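You operate a simulated robot arm through the tools that you are given. There is no shell and no other tool.

Carry out the task below with a simulated robot arm. There is one attempt and no reset: what you move stays moved.

## Task
Put the beaker from the blue table in the bottom of the sink. Fetch the green brush and set it on the top of the brown plate. Put the grey filter labelled "75" from the wooden table on the white filter plate there and the grey filter marked "used" on top of the silver steel nut. Put the tin labelled "rolls" from the wooden table on the dark table and the tin marked "sand" on top of the green cover. Fetch the pad box from the steel table and set it on the tile there. Fetch the blue filter from the green bench and stand it on the cream tape roll. Open the grey table drawer, take the blue scoop from the green bench and put it in the inside of the grey table drawer, then shut the drawer. Put two of the cream cylinders from the cream table on the shelf under the wooden table. Do these in any order. Set down upright: beaker, grey filter, tin, pad box, blue filter.
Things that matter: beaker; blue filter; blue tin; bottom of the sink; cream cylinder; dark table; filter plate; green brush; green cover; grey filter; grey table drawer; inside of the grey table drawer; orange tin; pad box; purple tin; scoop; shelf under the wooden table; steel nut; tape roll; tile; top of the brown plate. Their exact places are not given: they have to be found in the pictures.

The check looks at the end state, three seconds after you hand in, the way a careful person would. Anything else that was tipped, shoved, dropped, spilled or broken makes it a failure. Lids that push on must go on centred and level and be pressed home; caps that screw on are set level and turned clockwise until they are tight.

## Robot
A 7-joint arm with a two-finger parallel gripper on a trunk, on a base that drives. Base frame: it is fixed to the floor where the robot stands at the start and does not move with it; the origin is under the middle of the robot, x ahead of it, y to its left, z up. Units: mm, degrees, N and s.
With the tool pointing down near the work surface it reaches from about 100 to 620 mm from the robot's upright axis, wherever it stands. Its first joint turns from -166.0 to 166.0 degrees. Places, roughly: beaker [3750, -750, 750]; blue filter [4500, 4000, 750]; blue tin, orange tin, purple tin [250, 2000, 750]; bottom of the sink (37x20 cm) [7640, -1640, 680]; cream cylinder (6x6x4 cm) [2700, 3000, 800]; dark table [900, 4600, 400]; filter plate (12x12x2 cm) [-300, 2600, 800]; green brush (7x7x10 cm) [3800, -1200, 800]; green cover (11x11x4 cm) [0, 2300, 800]; grey filter [-750, 3000, 750]; grey table drawer [5500, 0, 600]; inside of the grey table drawer [5500, 0, 600]; pad box [-2000, 250, 1000]; scoop [4000, 4500, 750]; shelf under the wooden table [0, 2600, 200]; steel nut (5x6x4 cm) [-500, 2600, 800]; tape roll (8x8x3 cm) [4800, 3600, 800]; tile (10x10x2 cm) [-2400, 0, 900]; top of the brown plate (24x15 cm) [7300, 1120, 840]. Payload 3.91 kg.
Tool frame: the origin (TCP) lies between the finger pads and is the grasp point; the fingertips stand 30 mm ahead of it; z points along the fingers, y is the line along which they close. The gripper opens to 110 mm. The fingers are 20 mm wide and 10 mm thick; the gripper's body (48 by 112 mm) begins 55 mm behind the TCP.
Orientation is that of the tool frame in the base frame, as [roll, pitch, yaw] about the fixed x, y, z axes, in that order (R = Rz(yaw) Ry(pitch) Rx(roll)). With the fingers straight down and closing along the base's y, the tool's x points along the base's -x, its y along +y and its z along -z.

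## Interface
- The arm moves only by the tool jog_arm. Its argument "steps" is a list of rows, each a list of 7 numbers: the turn, a rotation vector about the tool's x, y, z in units of 6 degrees (1.0 is 6 degrees), then the shift along the tool's x, y, z in units of 25 mm (1.0 is 25 mm), then the gripper command, from -1 (fully open) to 1 (shut), values between in proportion. In form: [[rx, ry, rz, x, y, z, claw], ...]. A call has 1 to 20 rows; each row shifts and turns the commanded pose from where the row before left it, along the tool's axes as they then stand. A call with a number of a shift or a turn outside -1 to 1 is refused whole. Each row takes 0.2 s and may step no farther than 50 mm and 8.6 degrees from the row before; otherwise, or with a gripper value out of range, the whole call is refused. A pose out of reach is approached as far as the arm can. The call stops where the force on the tool passes 40 N (or 10 N more than at its start, if that is more) or the arm is blocked; 0.2 s more then pass. The fingers move at their own pace (about 72 mm/s each) and stop on an object; they squeeze with about 30 N. The grip force told is the motor's: it shows also when the fingers shut on nothing. Time passes only in rows, and 0.2 s behind the last, so rows that do not move let the fingers close. It gives the time, the measured TCP pose, the force on the tool (base axes), the opening and the grip force at its end, in the units of the frame above (readings bear some noise), with the torque about the TCP (base axes, N m) and any sound that the robot's microphone picked up.
- Cameras (640 x 400 px; columns grow to the right, rows downward): "scene" is now at [46.9, 147.2, 1161.4]; the picture's right is [0.01, -1.00, 0.00], its down [-0.34, -0.00, -0.94] and it looks along [0.94, 0.01, -0.34] (base axes); focal length 250 px, centre (320, 200). "wrist" rides on the gripper at [72, 17, -103] in the tool frame; the picture's right is [-0.23, 0.97, 0.00], its down [-0.76, -0.18, -0.62] and it looks along [-0.61, -0.14, 0.78] (tool axes); focal length 222 px, centre (320, 200).
- capture(camera): a new picture of that camera. It takes no simulated time.
- move_column(by): slides the trunk up (or, below 0, down) by that many mm; the arm and the scene camera ride with it, the base frame stays. It gives what a move gives, with no picture.
- base_move(legs): drives the robot by 1 to 6 legs, each [ahead, left, turn to the left] in mm, mm and degrees, along the robot's own axes; the way and the turn of a leg run together, so that a leg with both is an arc; at most 1500 mm and 180 degrees a leg. The arm and the cameras ride along, it lands a little off, and it stops where it bumps. It gives what a move gives.
- aim_head(pan, tilt): turns the head with the scene camera to pan (to the left, within 155 degrees either way) and tilt (down, from -29 to 69), counted from straight ahead of the robot. It gives what a move gives.
- probe_pixels(camera, pixels): for up to 12 pixels [column, row] of the newest picture of that camera ("zoom" is the newest enlarged one), the place [x, y, z] in the base frame of the surface seen there, good to about 3 mm, but the place of the scene camera against the robot may be out by one fixed shift of up to 25 mm in any direction. It takes no simulated time.
- close_up(camera, box): a new picture of the part [left, top, right, bottom] of that camera's present view, enlarged. It takes no simulated time.
- finish_job(): hands the job in; it is judged then, once.

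Unless the task says otherwise, let go and move clear before handing in.

The tools are called as a command line: name --pt "numbers of a row" for each row, then --argument value for the rest, lists and objects as JSON in quotes. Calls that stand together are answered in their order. jog_arm: Moves the arm, as the interface text tells. Its arguments: {"type":"object","properties":{"steps":{"type":"array","items":{"type":"array","items":{"type":"number"}}}},"required":["steps"]} The other tools are called the same way: move_column (by) slides the trunk up or down; base_move (legs) drives the base; aim_head (pan, tilt) turns the head that bears the scene camera; capture (camera) takes a picture; probe_pixels (camera, pixels) gives the place of the surface under pixels of a picture; close_up (camera, box) takes an enlarged picture of a part of a camera's view; finish_job () hands the job in.

At the start:

```text
clock: 0.0
position: [396.0, 94.3, 976.4]
orientation: [-180.0, 0.0, -180.0]
force: [0.4, 0.2, 0.7]
moment: [0.04, -0.03, -0.01]
finger_gap: 109.7
finger_force: 0.0
trunk travel left (down, up): [-190.0, 0.0]
robot x, y, heading: [-1.1, 2.4, 0.1]
head pan, tilt: [0.6, 19.9]
```

scene: 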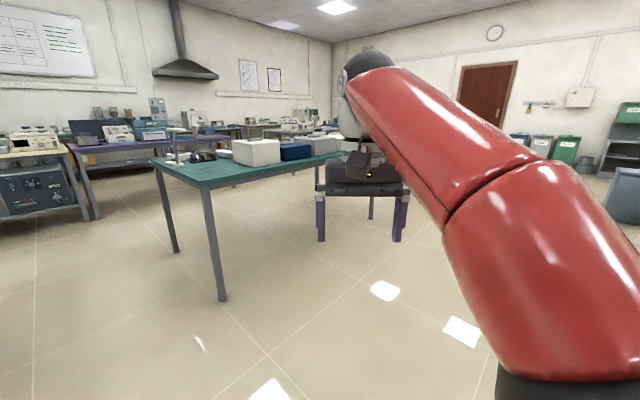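
wrist: 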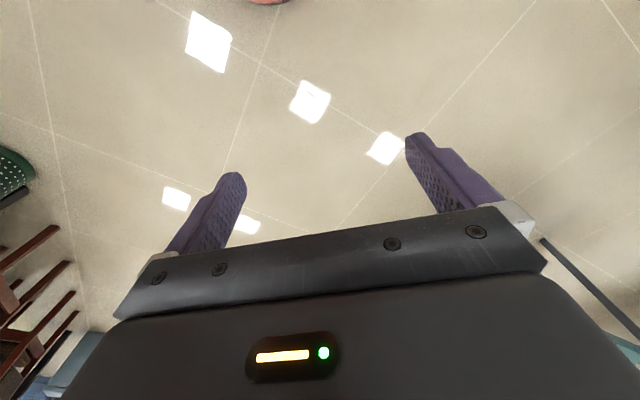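

The first pictures show the room ahead, with a green-topped table at about (250,160) in the scene view and the arm blocking the right side. I'll look round with the head first to learn the layout.

aim_head --pan 60 --tilt 20

capture --camera "scene"

aim_head --pan 120 --tilt 20

capture --camera "scene"

aim_head --pan 155 --tilt 20

capture --camera "scene"

aim_head --pan -80 --tilt 20

capture --camera "scene"

```text
clock: 1.3
position: [395.7, 95.4, 977.0]
orientation: [-180.0, -0.1, -180.0]
force: [-0.5, -1.2, 0.0]
moment: [-0.01, 0.0, 0.0]
finger_gap: 109.9
finger_force: 0.1
trunk travel left (down, up): [-190.0, 0.0]
robot x, y, heading: [-1.5, -2.0, -0.0]
head pan, tilt: [60.0, 20.0]
```

```text
taken
```

scene: 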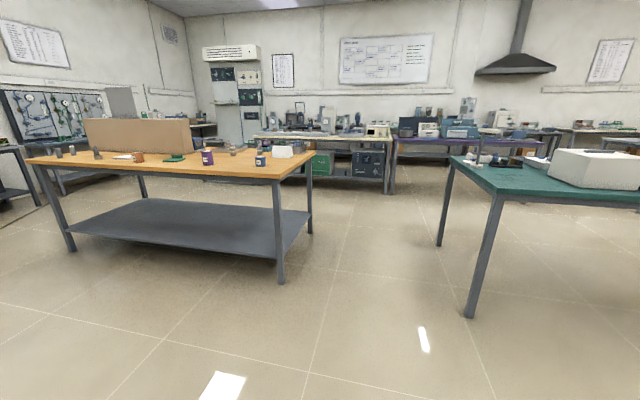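

```text
clock: 2.6
position: [396.6, 95.8, 977.1]
orientation: [180.0, 0.0, 180.0]
force: [0.1, -0.3, -0.6]
moment: [0.0, -0.06, -0.01]
finger_gap: 110.1
finger_force: 0.0
trunk travel left (down, up): [-190.0, 0.0]
robot x, y, heading: [-1.5, 1.4, -0.0]
head pan, tilt: [120.0, 20.0]
```

```text
taken
```

scene: 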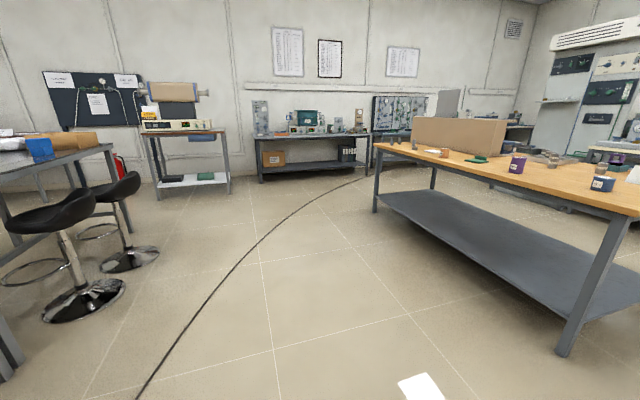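

```text
clock: 3.6
position: [396.1, 95.6, 976.0]
orientation: [-180.0, 0.0, 180.0]
force: [0.9, -0.2, 0.5]
moment: [-0.03, -0.01, 0.02]
finger_gap: 109.8
finger_force: 0.1
trunk travel left (down, up): [-190.0, 0.0]
robot x, y, heading: [0.5, 0.1, 0.3]
head pan, tilt: [154.7, 20.0]
```

```text
taken
```

scene: 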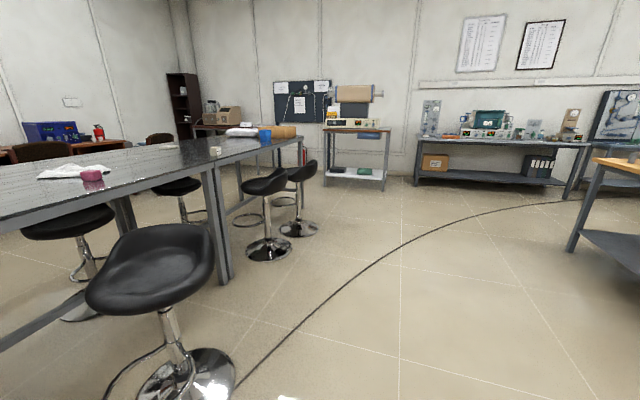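

```text
clock: 6.9
position: [397.4, 95.2, 976.4]
orientation: [180.0, 0.0, 180.0]
force: [0.0, -0.1, -0.3]
moment: [0.02, -0.01, -0.02]
finger_gap: 110.2
finger_force: 0.1
trunk travel left (down, up): [-190.0, 0.0]
robot x, y, heading: [-0.9, -3.0, 0.1]
head pan, tilt: [-80.0, 20.0]
```

```text
taken
```

scene: 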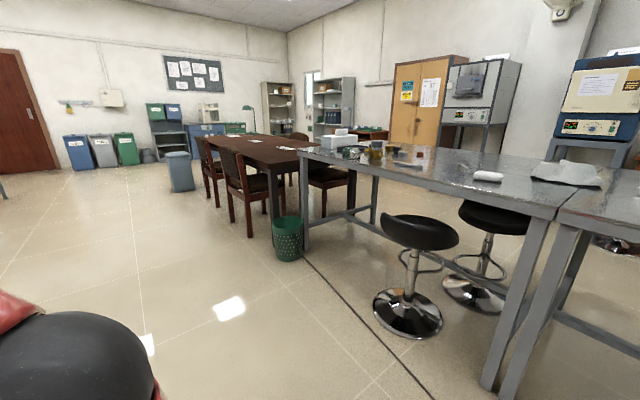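

The wooden table with tins and filters lies to the left (objects at about (60–300,155) in the pan-60 picture). I'll aim at it and zoom in.

aim_head --pan 90 --tilt 20

capture --camera "scene"

close_up --camera "scene" --box '[180, 80, 480, 270]'

```text
clock: 9.5
position: [395.4, 95.5, 976.6]
orientation: [-180.0, 0.1, 180.0]
force: [0.4, -0.5, -0.5]
moment: [0.0, 0.04, -0.02]
finger_gap: 110.2
finger_force: 0.0
trunk travel left (down, up): [-190.0, 0.0]
robot x, y, heading: [-1.5, 3.8, 0.1]
head pan, tilt: [90.0, 20.0]
```

```text
taken
```

scene: 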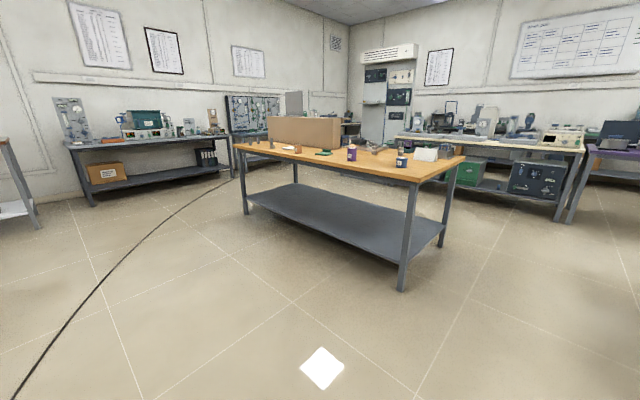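

```text
2.11 times, centred on (330, 175) of scene
```

zoom: 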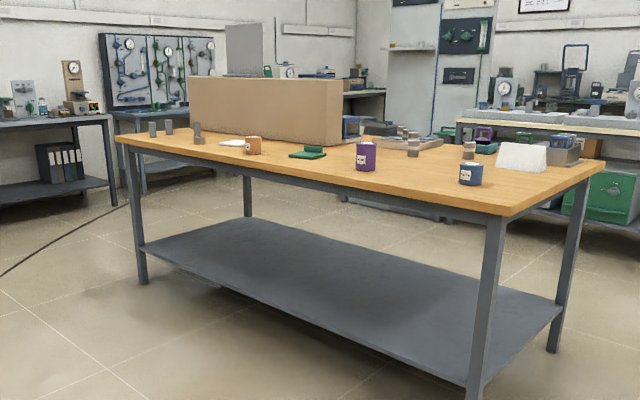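

The zoom shows the wooden table's near corner at (505,215), left corner (118,140), with tins at (253,146), (365,157), (470,173) and filters at (152,130), (169,128), (197,135). I'll probe the table and the things.

probe_pixels --camera "zoom" --pixels '[[505, 209], [118, 139], [604, 162], [470, 173], [365, 157], [253, 146], [307, 154], [230, 143], [197, 137], [169, 128], [152, 129], [350, 270]]'

probe_pixels --camera "zoom" --pixels '[[465, 384], [145, 246], [560, 315], [245, 217], [480, 320], [140, 270], [552, 340], [470, 385], [195, 110], [330, 110], [520, 155], [408, 143]]'

```text
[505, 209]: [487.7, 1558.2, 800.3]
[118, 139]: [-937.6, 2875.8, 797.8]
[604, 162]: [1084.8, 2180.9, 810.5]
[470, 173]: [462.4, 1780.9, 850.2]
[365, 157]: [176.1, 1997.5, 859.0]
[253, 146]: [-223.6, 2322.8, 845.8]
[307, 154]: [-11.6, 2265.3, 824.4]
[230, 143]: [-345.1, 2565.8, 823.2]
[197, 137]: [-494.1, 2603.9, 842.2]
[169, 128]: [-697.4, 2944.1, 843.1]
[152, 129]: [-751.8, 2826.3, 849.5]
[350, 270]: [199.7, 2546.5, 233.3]
```

```text
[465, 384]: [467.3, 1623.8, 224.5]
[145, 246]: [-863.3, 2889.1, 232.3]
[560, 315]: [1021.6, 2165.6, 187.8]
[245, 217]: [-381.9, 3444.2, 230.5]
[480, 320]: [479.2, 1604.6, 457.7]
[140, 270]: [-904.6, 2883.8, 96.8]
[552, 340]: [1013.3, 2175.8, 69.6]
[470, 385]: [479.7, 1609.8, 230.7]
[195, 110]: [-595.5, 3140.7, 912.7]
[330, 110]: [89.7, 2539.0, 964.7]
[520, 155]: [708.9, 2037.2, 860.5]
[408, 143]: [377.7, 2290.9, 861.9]
```

The table's front edge runs from (488,1558) to (−938,2876), top about z 800. I'll look down at my own base to learn its footprint before driving.

aim_head --pan 0 --tilt 69

capture --camera "scene"

aim_head --pan 100 --tilt 69

capture --camera "scene"

```text
clock: 11.2
position: [397.2, 95.8, 976.6]
orientation: [180.0, 0.0, -180.0]
force: [-0.3, -0.1, 0.0]
moment: [-0.04, 0.02, -0.03]
finger_gap: 110.2
finger_force: 0.0
trunk travel left (down, up): [-190.0, 0.0]
robot x, y, heading: [-1.9, 2.2, -0.0]
head pan, tilt: [0.0, 68.8]
```

```text
taken
```

scene: 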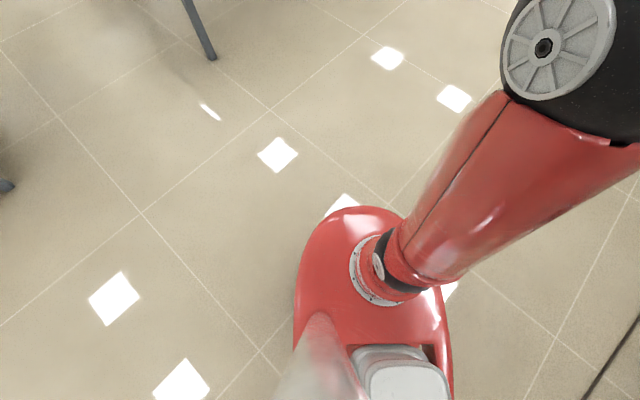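

```text
clock: 12.9
position: [395.3, 94.4, 977.5]
orientation: [180.0, 0.0, 179.9]
force: [0.3, 0.0, 0.1]
moment: [0.02, 0.0, -0.02]
finger_gap: 109.9
finger_force: 0.0
trunk travel left (down, up): [-190.0, 0.0]
robot x, y, heading: [-2.2, 5.6, -0.2]
head pan, tilt: [100.0, 68.8]
```

```text
taken
```

scene: 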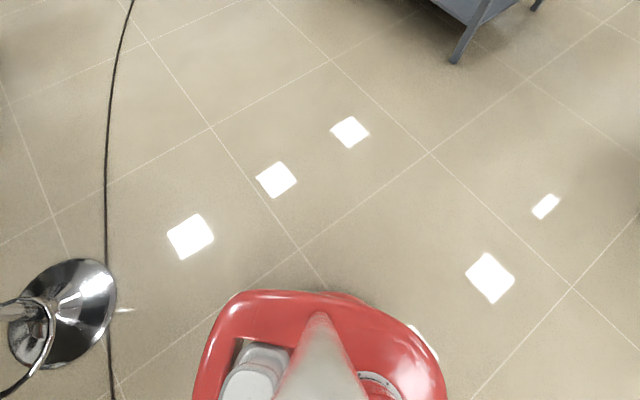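

The base shell shows at (220–440, 290–400) in the latest picture. I'll probe its outline to know its size.

probe_pixels --camera "scene" --pixels '[[300, 296], [232, 310], [205, 380], [430, 350], [440, 385], [360, 300], [375, 385], [260, 390], [465, 50], [85, 310]]'

```text
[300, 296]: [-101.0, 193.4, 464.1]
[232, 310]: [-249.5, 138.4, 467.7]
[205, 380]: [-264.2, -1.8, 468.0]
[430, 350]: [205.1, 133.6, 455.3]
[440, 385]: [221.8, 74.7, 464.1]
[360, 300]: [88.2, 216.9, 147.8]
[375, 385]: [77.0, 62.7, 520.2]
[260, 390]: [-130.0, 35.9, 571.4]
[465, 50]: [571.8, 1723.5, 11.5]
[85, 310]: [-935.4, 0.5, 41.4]
```

The base is about 500×430 mm, so I need to stay some 300 mm off the table edge. I'll drive to the left end of the wooden table, facing it (heading about 46.5°), stopping a bit short.

base_move --legs '[[0, 0, 46.5], [507, 1100, 0], [508, 1100, 0]]'

aim_head --pan 0 --tilt 35

capture --camera "scene"

capture --camera "wrist"

```text
clock: 26.9
position: [-649.7, 2614.7, 976.7]
orientation: [180.0, -0.1, -133.9]
force: [0.8, -0.5, 0.4]
moment: [0.0, 0.0, 0.03]
finger_gap: 110.0
finger_force: 0.1
trunk travel left (down, up): [-190.0, 0.0]
robot x, y, heading: [-852.5, 2262.2, 46.0]
head pan, tilt: [100.0, 68.8]
```

```text
clock: 28.6
position: [-650.1, 2613.5, 977.2]
orientation: [179.9, 0.0, -133.9]
force: [-1.3, -0.2, 0.2]
moment: [-0.02, 0.0, 0.0]
finger_gap: 110.0
finger_force: 0.1
trunk travel left (down, up): [-190.0, 0.0]
robot x, y, heading: [-855.3, 2265.7, 46.2]
head pan, tilt: [0.0, 35.0]
```

```text
taken
```

scene: 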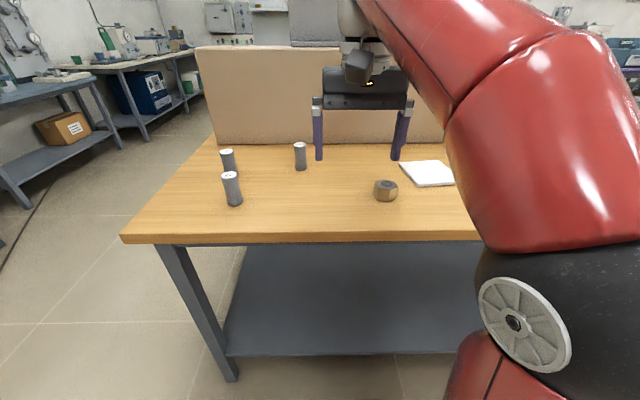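

```text
taken
```

wrist: 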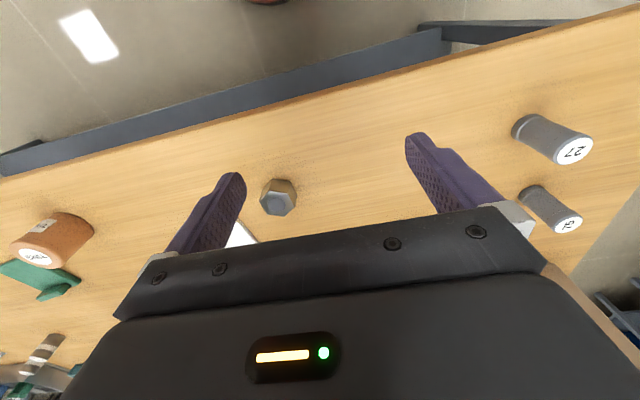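

Three grey filters stand at (229,160), (232,187), (300,155) in the scene view; the nut is at (386,190) and the white plate at (428,172). I'll zoom in to read labels.

close_up --camera "wrist" --box '[490, 90, 640, 250]'

close_up --camera "scene" --box '[200, 130, 320, 215]'

close_up --camera "wrist" --box '[0, 190, 130, 310]'

```text
2.50 times, centred on (565, 170) of wrist
```

zoom: 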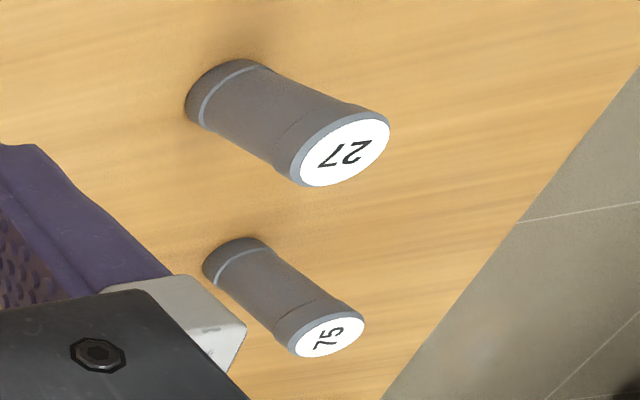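

```text
4.71 times, centred on (260, 172) of scene
```

zoom: 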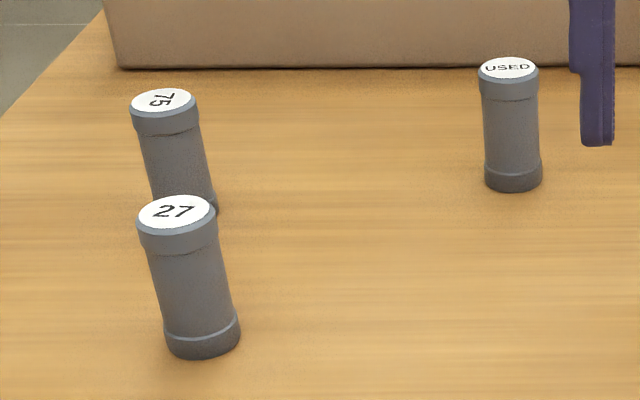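

```text
3.33 times, centred on (65, 250) of wrist
```

zoom: 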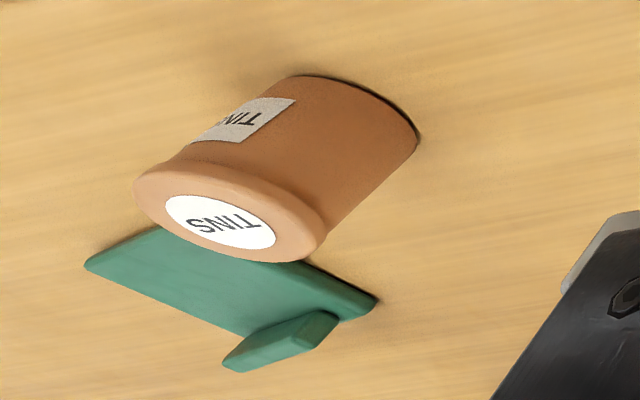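

Labels read: far-left filter is "75", near-left is "27" (leave), "USED" stands by the box; the orange tin is "TINS" (leave). I'll probe the same points with both cameras to find the scene camera's shift.

probe_pixels --camera "wrist" --pixels '[[575, 152], [568, 224], [272, 198], [350, 160], [33, 256], [60, 300], [245, 235]]'

probe_pixels --camera "scene" --pixels '[[230, 175], [226, 152], [386, 186], [300, 145], [350, 220], [430, 173], [410, 162], [404, 185], [453, 183], [443, 161], [300, 168], [480, 240]]'

```text
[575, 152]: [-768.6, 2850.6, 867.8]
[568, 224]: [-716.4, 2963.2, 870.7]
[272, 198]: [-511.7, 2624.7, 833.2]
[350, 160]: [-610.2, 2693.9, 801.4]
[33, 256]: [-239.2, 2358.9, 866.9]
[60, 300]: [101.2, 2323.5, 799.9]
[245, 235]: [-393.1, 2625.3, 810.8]
```

```text
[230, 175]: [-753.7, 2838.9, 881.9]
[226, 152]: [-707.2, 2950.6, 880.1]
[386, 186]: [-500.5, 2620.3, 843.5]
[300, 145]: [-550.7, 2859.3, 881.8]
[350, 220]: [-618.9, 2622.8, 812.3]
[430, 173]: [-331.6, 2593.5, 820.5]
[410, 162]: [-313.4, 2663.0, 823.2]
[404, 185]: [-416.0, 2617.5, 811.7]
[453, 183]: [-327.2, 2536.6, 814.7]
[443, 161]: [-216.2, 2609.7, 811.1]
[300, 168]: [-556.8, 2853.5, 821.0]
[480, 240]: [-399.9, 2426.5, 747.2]
```

The scene camera reads about 14 mm to the robot's right and 11 mm high versus the wrist camera; table top is z≈801, filter tops ≈869. I'll drive left 150 and ahead 110 so both filters, plate and nut are in reach.

base_move --legs '[[0, 150, 0], [105, 0, 0]]'

capture --camera "wrist"

capture --camera "scene"

```text
clock: 30.8
position: [-685.6, 2793.8, 977.4]
orientation: [-179.9, -0.1, -133.9]
force: [-0.5, 0.0, -0.3]
moment: [-0.01, -0.01, 0.02]
finger_gap: 110.3
finger_force: 0.1
trunk travel left (down, up): [-190.0, 0.0]
robot x, y, heading: [-889.5, 2447.6, 46.3]
head pan, tilt: [0.0, 35.0]
```

```text
taken
```

wrist: 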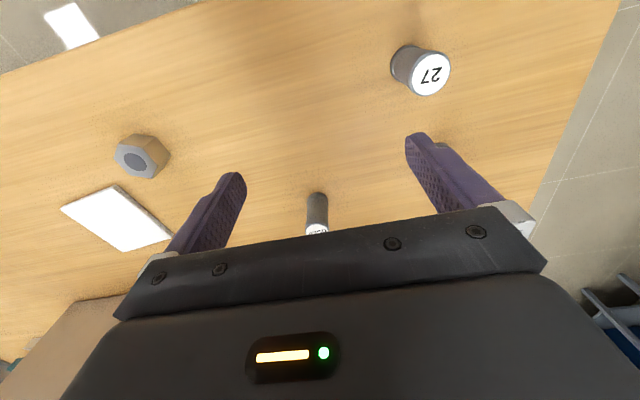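

```text
taken
```

scene: 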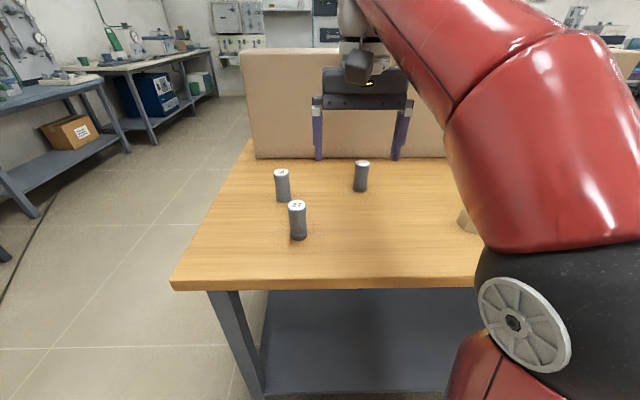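

The wrist view shows the nut at (140,157), the plate at (117,217), and "27" at (428,73). I'll zoom on the nut and plate and probe.

close_up --camera "wrist" --box '[40, 110, 200, 260]'

probe_pixels --camera "wrist" --pixels '[[115, 188], [63, 209], [168, 238], [122, 249], [117, 217], [140, 163], [121, 150], [141, 175], [434, 75], [316, 230], [318, 195]]'

probe_pixels --camera "scene" --pixels '[[281, 171], [361, 162], [297, 205], [361, 190], [282, 202], [298, 240], [292, 225], [304, 225]]'

```text
2.67 times, centred on (120, 185) of wrist
```

zoom: 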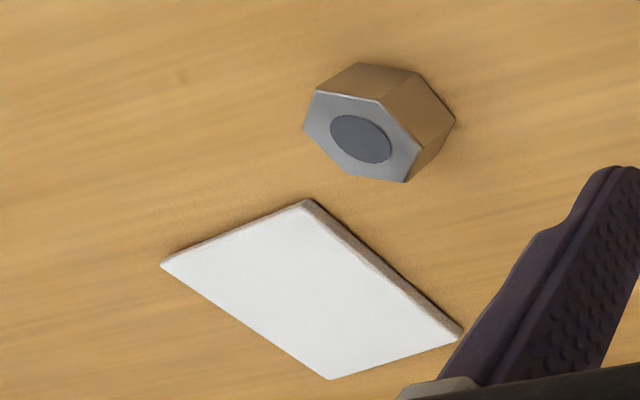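

```text
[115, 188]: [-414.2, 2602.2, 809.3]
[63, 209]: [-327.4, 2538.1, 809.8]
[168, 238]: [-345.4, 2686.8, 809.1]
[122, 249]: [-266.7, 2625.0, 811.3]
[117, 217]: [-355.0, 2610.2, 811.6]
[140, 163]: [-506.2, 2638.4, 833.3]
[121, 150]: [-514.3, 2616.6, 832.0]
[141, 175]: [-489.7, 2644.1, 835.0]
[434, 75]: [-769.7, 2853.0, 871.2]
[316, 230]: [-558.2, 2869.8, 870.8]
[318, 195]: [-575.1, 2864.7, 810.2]
```

```text
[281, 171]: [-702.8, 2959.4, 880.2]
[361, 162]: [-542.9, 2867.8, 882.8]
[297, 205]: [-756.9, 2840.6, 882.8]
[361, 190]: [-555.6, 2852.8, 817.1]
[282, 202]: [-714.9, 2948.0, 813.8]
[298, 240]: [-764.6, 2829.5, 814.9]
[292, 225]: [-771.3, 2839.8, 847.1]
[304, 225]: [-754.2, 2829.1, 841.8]
```

The plate is about 108 mm square with its centre near (−338,2613) and top z≈810.5. The nut's centre is near (−502,2630), top z≈833. I'll move over the "75" filter with the fingers half open and check.

jog_arm --pt "0 0 0 -0.51 0.7 0.26 -0.27" --pt "0 0 0 -0.51 0.7 0.26 -0.27" --pt "0 0 0 -0.51 0.7 0.26 -0.27" --pt "0 0 0 -0.51 0.7 0.26 -0.27" --pt "0 0 0 -0.51 0.7 0.26 -0.27" --pt "0 0 0 -0.51 0.7 0.26 -0.27" --pt "0 0 0 -0.51 0.7 0.26 -0.27" --pt "0 0 0 -0.51 0.7 0.26 -0.27" --pt "0 0 0 0 0 0 -0.27"

capture --camera "wrist"

capture --camera "scene"

```text
clock: 32.8
position: [-712.7, 2966.2, 924.9]
orientation: [-179.9, 0.1, -133.9]
force: [0.4, -0.5, 0.2]
moment: [0.01, 0.01, 0.0]
finger_gap: 69.9
finger_force: 0.1
trunk travel left (down, up): [-190.0, 0.0]
robot x, y, heading: [-888.5, 2441.9, 46.0]
head pan, tilt: [0.0, 35.0]
```

```text
taken
```

wrist: 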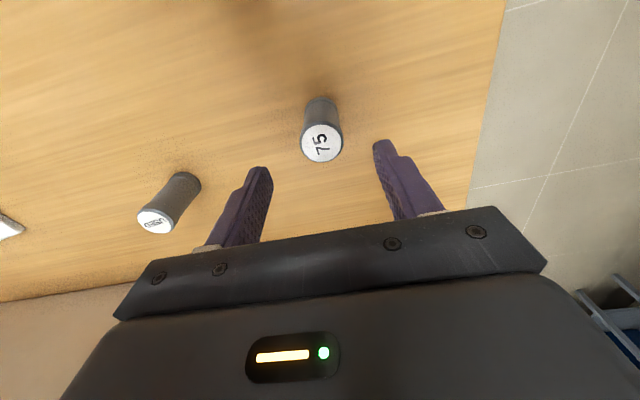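

```text
taken
```

scene: 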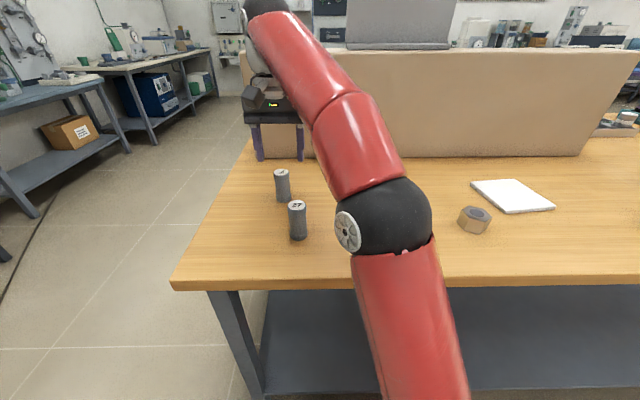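

"75" is now right below, its label at (322,145). I'll probe the centre and edges of its top.

probe_pixels --camera "wrist" --pixels '[[322, 145], [303, 141], [341, 141], [321, 160], [322, 125], [155, 221]]'

```text
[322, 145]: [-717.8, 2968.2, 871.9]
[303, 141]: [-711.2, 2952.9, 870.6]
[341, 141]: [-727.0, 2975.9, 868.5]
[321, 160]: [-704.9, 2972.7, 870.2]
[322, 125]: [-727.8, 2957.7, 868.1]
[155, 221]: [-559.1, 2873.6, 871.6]
```

The top's centre is near (−717,2966). I'll shift 4 mm, descend to z≈845 and close.

jog_arm --pt "0 0 0 0.11 0.12 0.8 -0.27" --pt "0 0 0 0 0 0.8 -0.27" --pt "0 0 0 0 0 0.8 -0.27" --pt "0 0 0 0 0 0.8 -0.27" --pt "0 0 0 0 0 0 -0.27" --pt "0 0 0 0 0 0 1" --pt "0 0 0 0 0 0 1" --pt "0 0 0 0 0 0 1" --pt "0 0 0 0 0 0 1"

capture --camera "wrist"

```text
clock: 34.8
position: [-718.4, 2965.3, 844.6]
orientation: [179.9, 0.1, -133.8]
force: [-0.4, 0.1, 0.4]
moment: [-0.01, 0.01, -0.04]
finger_gap: 33.3
finger_force: 30.1
trunk travel left (down, up): [-190.0, 0.0]
robot x, y, heading: [-891.1, 2444.8, 46.1]
head pan, tilt: [0.0, 35.0]
```

```text
taken
```

wrist: 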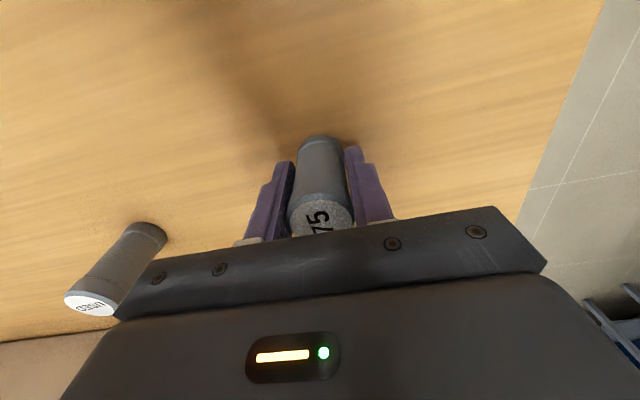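

Gripped at 33 mm. Before carrying I'll check the box's front face location, as it rises behind the plate.

probe_pixels --camera "scene" --pixels '[[430, 150], [570, 150], [570, 60], [430, 60], [258, 155], [515, 200], [475, 217]]'

```text
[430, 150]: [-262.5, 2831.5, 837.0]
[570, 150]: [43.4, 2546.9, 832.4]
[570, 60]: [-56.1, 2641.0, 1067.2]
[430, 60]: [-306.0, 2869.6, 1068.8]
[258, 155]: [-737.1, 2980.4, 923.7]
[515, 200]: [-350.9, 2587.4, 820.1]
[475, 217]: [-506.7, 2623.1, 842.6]
```

The box's front face is about 200 mm beyond the plate, so there is room. I'll lift and carry "75" over to the plate.

jog_arm --pt "0 0 0 0 0 -0.5 1" --pt "0 0 0 0 0 -0.9 1" --pt "0 0 0 0 0 -0.9 1" --pt "0 0 0 0 0 -0.9 1" --pt "0 0 0 0 0 -0.9 1" --pt "0 0 0 -0.02 -0.7 0 1" --pt "0 0 0 -0.02 -1 0 1" --pt "0 0 0 -0.02 -1 0 1" --pt "0 0 0 -0.02 -1 0 1" --pt "0 0 0 -0.02 -1 0 1" --pt "0 0 0 -0.02 -1 0 1" --pt "0 0 0 -0.02 -1 0 1" --pt "0 0 0 -0.02 -1 0 1" --pt "0 0 0 -0.02 -1 0 1" --pt "0 0 0 -0.02 -1 0 1" --pt "0 0 0 -0.02 -1 0 1" --pt "0 0 0 -0.02 -1 0 1" --pt "0 0 0 -0.02 -1 0 1" --pt "0 0 0 -0.02 -1 0 1" --pt "0 0 0 -0.02 -1 0 1"

jog_arm --pt "0 0 0 -0.02 -1 0 1" --pt "0 0 0 -0.02 -1 0 1" --pt "0 0 0 -0.02 -1 0 1" --pt "0 0 0 0 -1 0 1" --pt "0 0 0 0 -1 0 1" --pt "0 0 0 0 -1 0 1" --pt "0 0 0 0 0 0 1"

capture --camera "wrist"

capture --camera "scene"

```text
clock: 39.0
position: [-447.5, 2716.1, 924.2]
orientation: [180.0, 0.0, -133.9]
force: [0.1, -0.1, -1.4]
moment: [-0.02, -0.02, 0.03]
finger_gap: 32.6
finger_force: 30.5
out of reach, approached as far as the arm can: row 5
trunk travel left (down, up): [-190.0, 0.0]
robot x, y, heading: [-888.4, 2443.9, 45.9]
head pan, tilt: [0.0, 35.0]
```

```text
clock: 40.6
position: [-358.1, 2631.6, 922.1]
orientation: [-179.9, 0.2, -133.9]
force: [0.0, -0.2, -2.0]
moment: [0.0, -0.02, 0.0]
finger_gap: 32.8
finger_force: 29.4
out of reach, approached as far as the arm can: row 6
trunk travel left (down, up): [-190.0, 0.0]
robot x, y, heading: [-893.4, 2444.0, 46.0]
head pan, tilt: [0.0, 35.0]
```

```text
taken
```

wrist: 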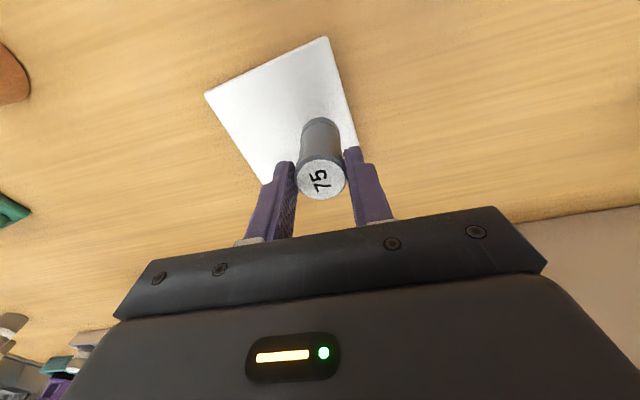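

```text
taken
```

scene: 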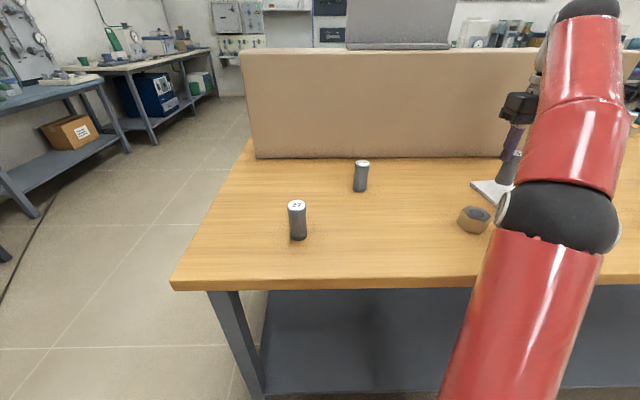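

The reach limit stopped me about 27 mm short of the plate centre. I'll move the base 110 mm to the right and then correct with the arm.

base_move --legs '[[0, -110, 0]]'

capture --camera "wrist"

```text
clock: 41.8
position: [-279.7, 2553.4, 922.0]
orientation: [-179.9, 0.2, -133.9]
force: [0.7, -0.2, -1.1]
moment: [-0.01, -0.01, 0.03]
finger_gap: 32.7
finger_force: 29.9
trunk travel left (down, up): [-190.0, 0.0]
robot x, y, heading: [-807.5, 2365.0, 45.9]
head pan, tilt: [0.0, 35.0]
```

```text
taken
```

wrist: 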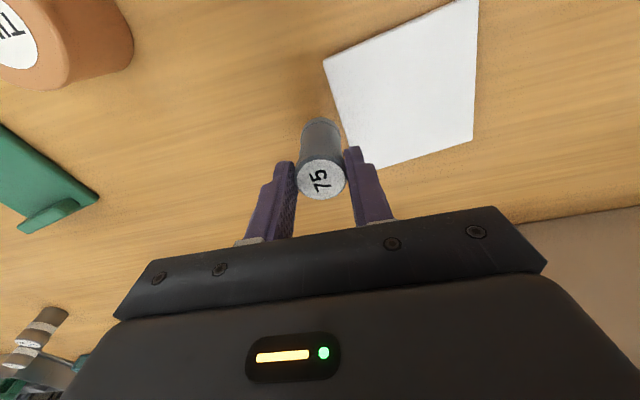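

I'll re-probe the plate's corners here to fix its centre before setting down.

probe_pixels --camera "wrist" --pixels '[[327, 63], [475, 3], [470, 138], [382, 163], [420, 90]]'

jog_arm --pt "0 0 0 -0.025 0.83 0 1" --pt "0 0 0 -0.025 0.83 0 1" --pt "0 0 0 -0.025 0.83 0 1" --pt "0 0 0 -0.025 0.83 0 1" --pt "0 0 0 0 0 0 1"

capture --camera "wrist"

```text
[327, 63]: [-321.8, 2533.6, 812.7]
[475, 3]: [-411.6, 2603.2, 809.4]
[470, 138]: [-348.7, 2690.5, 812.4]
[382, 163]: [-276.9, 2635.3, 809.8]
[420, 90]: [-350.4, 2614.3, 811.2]
```

```text
clock: 43.0
position: [-339.7, 2613.7, 919.9]
orientation: [-179.9, 0.2, -133.8]
force: [-0.7, -0.3, 0.2]
moment: [0.0, 0.01, 0.01]
finger_gap: 32.8
finger_force: 30.3
trunk travel left (down, up): [-190.0, 0.0]
robot x, y, heading: [-809.3, 2365.9, 46.3]
head pan, tilt: [0.0, 35.0]
```

```text
taken
```

wrist: 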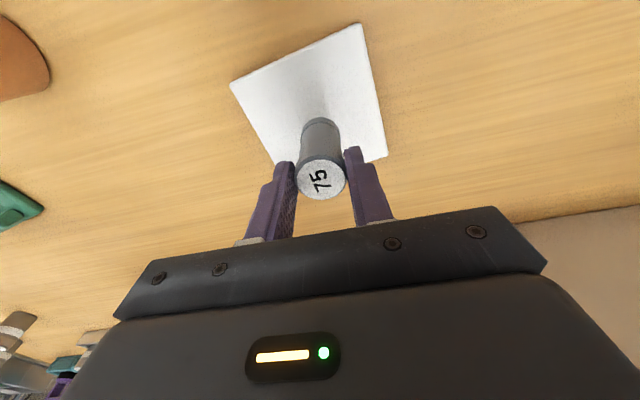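

TCP is over the plate's centre (−340,2615). Setting down: descend about 65 mm, release, and rise.

jog_arm --pt "0 0 0 0 0 0.9 1" --pt "0 0 0 0 0 0.9 1" --pt "0 0 0 0 0.04 0.6 1" --pt "0 0 0 0 0 0.1 1" --pt "0 0 0 0 0 0.08 1" --pt "0 0 0 0 0 0 1"

capture --camera "wrist"

```text
clock: 44.3
position: [-338.4, 2613.3, 861.2]
orientation: [-179.5, 0.8, -133.9]
force: [-2.4, -2.1, 12.3]
moment: [-0.03, 0.19, 0.05]
finger_gap: 33.3
finger_force: 30.3
trunk travel left (down, up): [-190.0, 0.0]
robot x, y, heading: [-814.3, 2365.9, 46.3]
head pan, tilt: [0.0, 35.0]
stopped in row 6: the force on the tool passed its limit at 41 N (the readings are from after the stop); the commanded pose is now the measured one
```

```text
taken
```

wrist: 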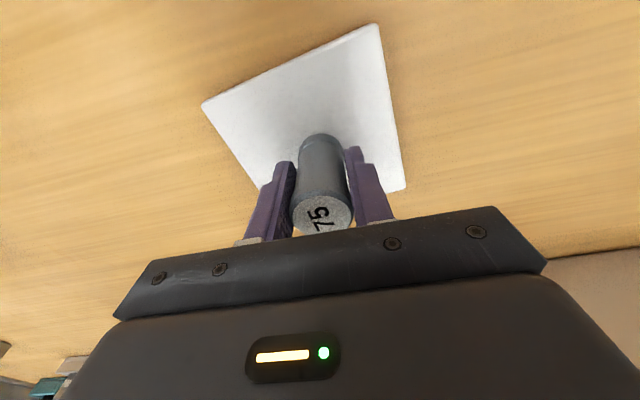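

The force stop came from the filter having slipped down in the grip during the lift and now being pressed back up; its bottom sits on the plate (label row back at 213). I'll release and rise gently.

jog_arm --pt "0 0 0 0 0 0 0.3" --pt "0 0 0 0 0 0 -0.27" --pt "0 0 0 0 0 0 -0.27" --pt "0 0 0 0 0 -0.4 -0.27" --pt "0 0 0 0 0 -0.8 -0.27" --pt "0 0 0 0 0 -0.8 -0.27" --pt "0 0 0 0 0 -0.6 -0.27"

capture --camera "wrist"

capture --camera "scene"

```text
clock: 45.9
position: [-340.1, 2615.0, 923.5]
orientation: [-179.8, 0.5, -134.0]
force: [-0.2, 0.2, 0.0]
moment: [-0.01, 0.01, 0.0]
finger_gap: 69.7
finger_force: 0.2
trunk travel left (down, up): [-190.0, 0.0]
robot x, y, heading: [-810.6, 2366.4, 45.9]
head pan, tilt: [0.0, 35.0]
```

```text
taken
```

wrist: 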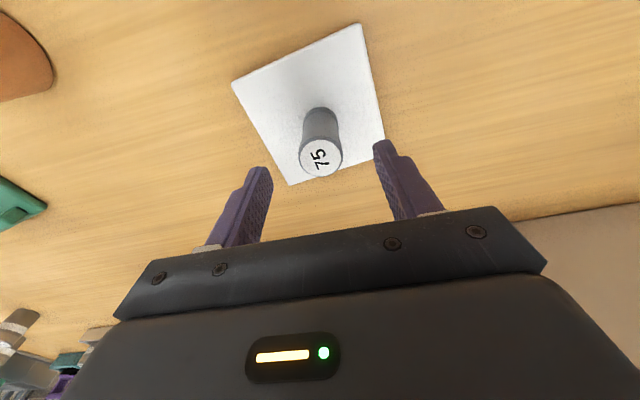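

```text
taken
```

scene: 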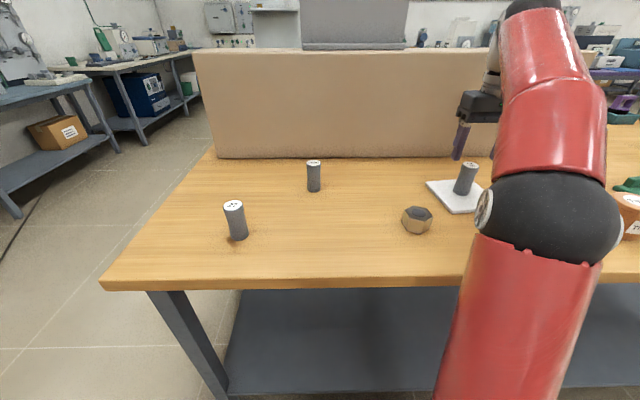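

"75" stands upright on the plate at (465,178). Next is "USED" at about (−559,2872): I'll retract the arm a bit, then shift the base left 70 and ahead 30.

jog_arm --pt "0 0 0 0.5 0.5 -0.6 -0.27" --pt "0 0 0 0.6 0.8 -0.6 -0.27" --pt "0 0 0 0.6 0.8 -0.3 -0.27" --pt "0 0 0 0.6 0.8 0 -0.27" --pt "0 0 0 0.6 0.8 0 -0.27"

base_move --legs '[[30, 70, 0]]'

capture --camera "wrist"

```text
clock: 47.1
position: [-456.0, 2627.0, 961.0]
orientation: [-179.7, 0.6, -133.9]
force: [0.2, 0.2, 1.0]
moment: [-0.02, 0.02, -0.02]
finger_gap: 70.0
finger_force: 0.2
trunk travel left (down, up): [-190.0, 0.0]
robot x, y, heading: [-811.6, 2367.3, 46.0]
head pan, tilt: [0.0, 35.0]
```

```text
clock: 48.1
position: [-486.9, 2696.4, 962.9]
orientation: [-179.7, 0.5, -133.9]
force: [-0.3, 1.1, 0.0]
moment: [0.03, 0.01, 0.01]
finger_gap: 69.9
finger_force: 0.0
trunk travel left (down, up): [-190.0, 0.0]
robot x, y, heading: [-841.2, 2437.1, 46.1]
head pan, tilt: [0.0, 35.0]
```

```text
taken
```

wrist: 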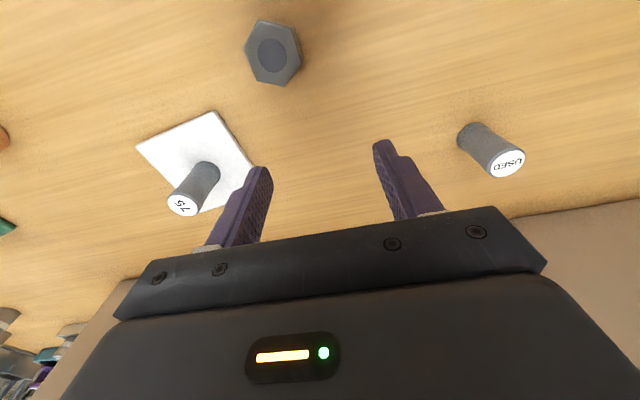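

I see USED's label at (507,163) and the nut's top at (272,55). I'll probe both precisely.

probe_pixels --camera "wrist" --pixels '[[507, 163], [494, 168], [521, 159], [508, 155], [272, 56], [250, 45], [294, 66], [262, 25], [280, 82], [248, 55], [298, 50]]'

```text
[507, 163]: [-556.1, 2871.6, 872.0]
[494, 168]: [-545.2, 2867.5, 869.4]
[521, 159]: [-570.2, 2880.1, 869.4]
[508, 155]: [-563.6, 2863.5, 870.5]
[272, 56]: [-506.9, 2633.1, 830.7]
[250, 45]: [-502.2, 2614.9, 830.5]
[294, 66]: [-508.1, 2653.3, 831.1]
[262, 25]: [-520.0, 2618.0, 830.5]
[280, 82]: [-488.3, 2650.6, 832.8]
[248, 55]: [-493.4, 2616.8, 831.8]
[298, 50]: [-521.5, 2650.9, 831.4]
```

USED's centre is (−558,2872), the nut's centre (−507,2634) with top z≈831. Moving over USED and squaring up the small tilt.

jog_arm --pt "-0.05 0.08 0 -0.44 0.99 0.19 -0.27" --pt "0 0 0 -0.44 0.99 0.19 -0.27" --pt "0 0 0 -0.44 0.99 0.19 -0.27" --pt "0 0 0 -0.44 0.99 0.19 -0.27" --pt "0 0 0 -0.44 0.99 0.19 -0.27" --pt "0 0 0 -0.44 0.99 0.19 -0.27" --pt "0 0 0 -0.44 0.98 0.19 -0.27" --pt "0 0 0 0 0 0 -0.27"

capture --camera "wrist"

```text
clock: 49.9
position: [-558.3, 2872.6, 929.0]
orientation: [-179.9, 0.2, -134.0]
force: [0.7, 0.1, 0.8]
moment: [-0.03, 0.02, -0.01]
finger_gap: 69.7
finger_force: 0.0
trunk travel left (down, up): [-190.0, 0.0]
robot x, y, heading: [-837.2, 2434.9, 46.1]
head pan, tilt: [0.0, 35.0]
```

```text
taken
```

wrist: 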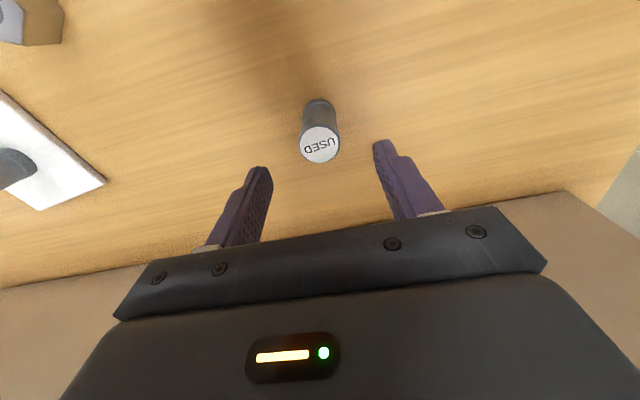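

USED is centred between the fingers. I'll descend to z≈838, close, wait, lift a little slowly and check for slip.

jog_arm --pt "0 0 0 0 0 0.91 -0.27" --pt "0 0 0 0 0 0.91 -0.27" --pt "0 0 0 0 0 0.91 -0.27" --pt "0 0 0 0 0 0.91 -0.27" --pt "0 0 0 0 0 0 -0.27" --pt "0 0 0 0 0 0 1" --pt "0 0 0 0 0 0 1" --pt "0 0 0 0 0 0 1" --pt "0 0 0 0 0 0 1" --pt "0 0 0 0 0 0 1" --pt "0 0 0 0 0 -0.1 1" --pt "0 0 0 0 0 -0.2 1" --pt "0 0 0 0 0 -0.3 1"

capture --camera "wrist"

```text
clock: 52.7
position: [-558.6, 2872.8, 851.7]
orientation: [180.0, 0.1, -133.9]
force: [0.1, 0.1, -0.3]
moment: [0.01, 0.01, 0.01]
finger_gap: 33.3
finger_force: 30.2
trunk travel left (down, up): [-190.0, 0.0]
robot x, y, heading: [-841.3, 2433.4, 46.0]
head pan, tilt: [0.0, 35.0]
```

```text
taken
```

wrist: 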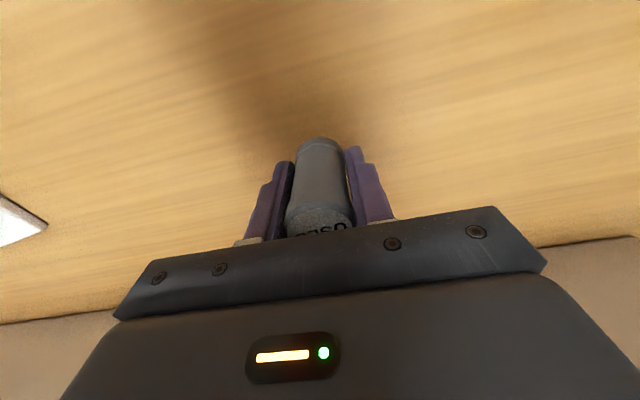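

The filter is still seated at the same place in the grip after a 14 mm lift. I'll continue up and recheck.

jog_arm --pt "0 0 0 0 0 -0.4 1" --pt "0 0 0 0 0 -0.5 1" --pt "0 0 0 0.2 0 -0.5 1" --pt "0 0 0 0.4 0 -0.5 1" --pt "0 0 0 0.4 0 -0.4 1" --pt "0 0 0 0.2 0 -0.2 1" --pt "0 0 0 0 0 0 1"

capture --camera "wrist"

```text
clock: 54.3
position: [-578.2, 2852.0, 914.6]
orientation: [-180.0, 0.1, -133.8]
force: [0.4, 0.4, 0.2]
moment: [-0.01, -0.01, 0.0]
finger_gap: 33.4
finger_force: 30.2
trunk travel left (down, up): [-190.0, 0.0]
robot x, y, heading: [-838.7, 2441.7, 46.2]
head pan, tilt: [0.0, 35.0]
```

```text
taken
```

wrist: 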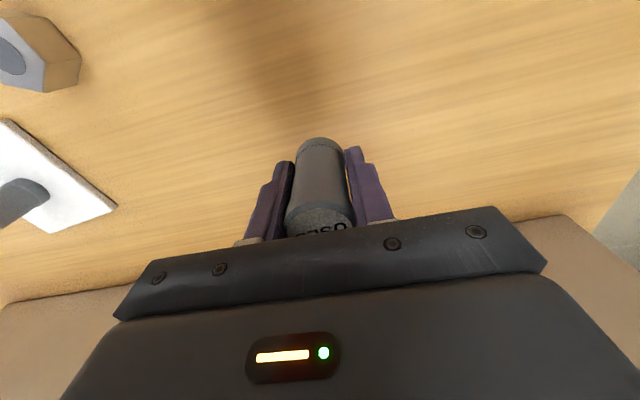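

No slip. Carrying USED over the nut's centre (−507,2634).

jog_arm --pt "0 0 0 0.3 -0.5 0 1" --pt "0 0 0 0.45 -0.85 0 1" --pt "0 0 0 0.45 -0.85 0 1" --pt "0 0 0 0.45 -0.85 0 1" --pt "0 0 0 0.45 -0.85 0 1" --pt "0 0 0 0.45 -0.85 0 1" --pt "0 0 0 0.45 -0.85 0 1" --pt "0 0 0 0.45 -0.85 0 1" --pt "0 0 0 0.45 -0.85 0 1" --pt "0 0 0 0.42 -0.79 0 1" --pt "0 0 0 0 0 0 1" --pt "0 0 0 0 0 0 1"

capture --camera "wrist"

capture --camera "scene"

```text
clock: 56.9
position: [-508.9, 2634.7, 913.7]
orientation: [-180.0, 0.0, -133.9]
force: [-0.6, 0.7, -0.3]
moment: [0.02, 0.0, -0.01]
finger_gap: 33.0
finger_force: 29.6
trunk travel left (down, up): [-190.0, 0.0]
robot x, y, heading: [-839.4, 2437.0, 46.1]
head pan, tilt: [0.0, 35.0]
```

```text
taken
```

wrist: 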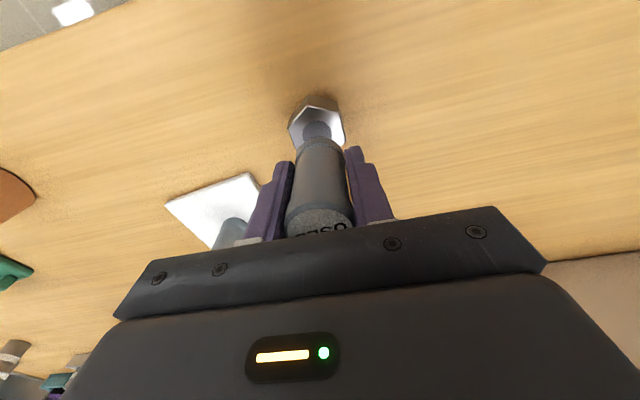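

```text
taken
```

scene: 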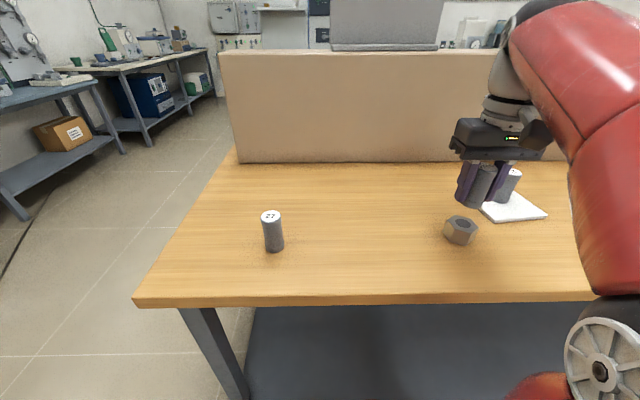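

USED hangs right over the nut. Lowering in small final steps until light contact.

jog_arm --pt "0 0 0 -0.04 -0.07 0.7 1" --pt "0 0 0 0 0 0.7 1" --pt "0 0 0 0 0 0.2 1" --pt "0 0 0 0 0 0.1 1" --pt "0 0 0 0 0 0 1"

capture --camera "wrist"

```text
clock: 58.1
position: [-504.8, 2634.3, 871.7]
orientation: [180.0, 0.1, -133.8]
force: [0.0, 0.7, -0.1]
moment: [-0.03, 0.02, 0.02]
finger_gap: 33.5
finger_force: 29.9
trunk travel left (down, up): [-190.0, 0.0]
robot x, y, heading: [-838.1, 2439.5, 46.2]
head pan, tilt: [0.0, 35.0]
```

```text
taken
```

wrist: 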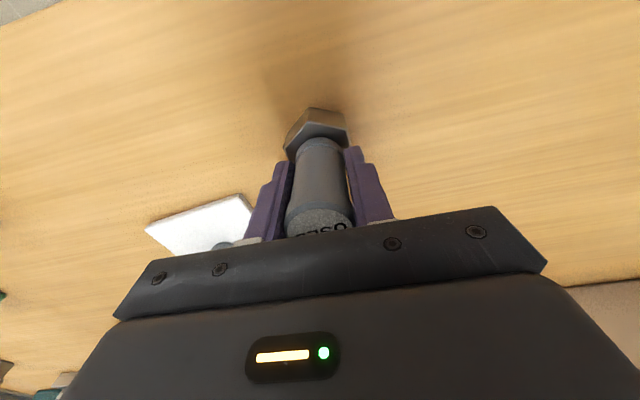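

About 4 mm above the nut by reckoning. I'll step down 1 mm at a time and watch the force.

jog_arm --pt "0 0 0 0 0 0.05 1" --pt "0 0 0 0 0 0.05 1" --pt "0 0 0 0 0 0.04 1" --pt "0 0 0 0 0 0 1"

```text
clock: 59.1
position: [-506.0, 2632.5, 869.2]
orientation: [-180.0, 0.2, -133.9]
force: [2.7, 2.6, 8.0]
moment: [0.02, -0.15, 0.02]
finger_gap: 33.2
finger_force: 30.1
trunk travel left (down, up): [-190.0, 0.0]
robot x, y, heading: [-838.3, 2435.6, 46.0]
head pan, tilt: [0.0, 35.0]
```

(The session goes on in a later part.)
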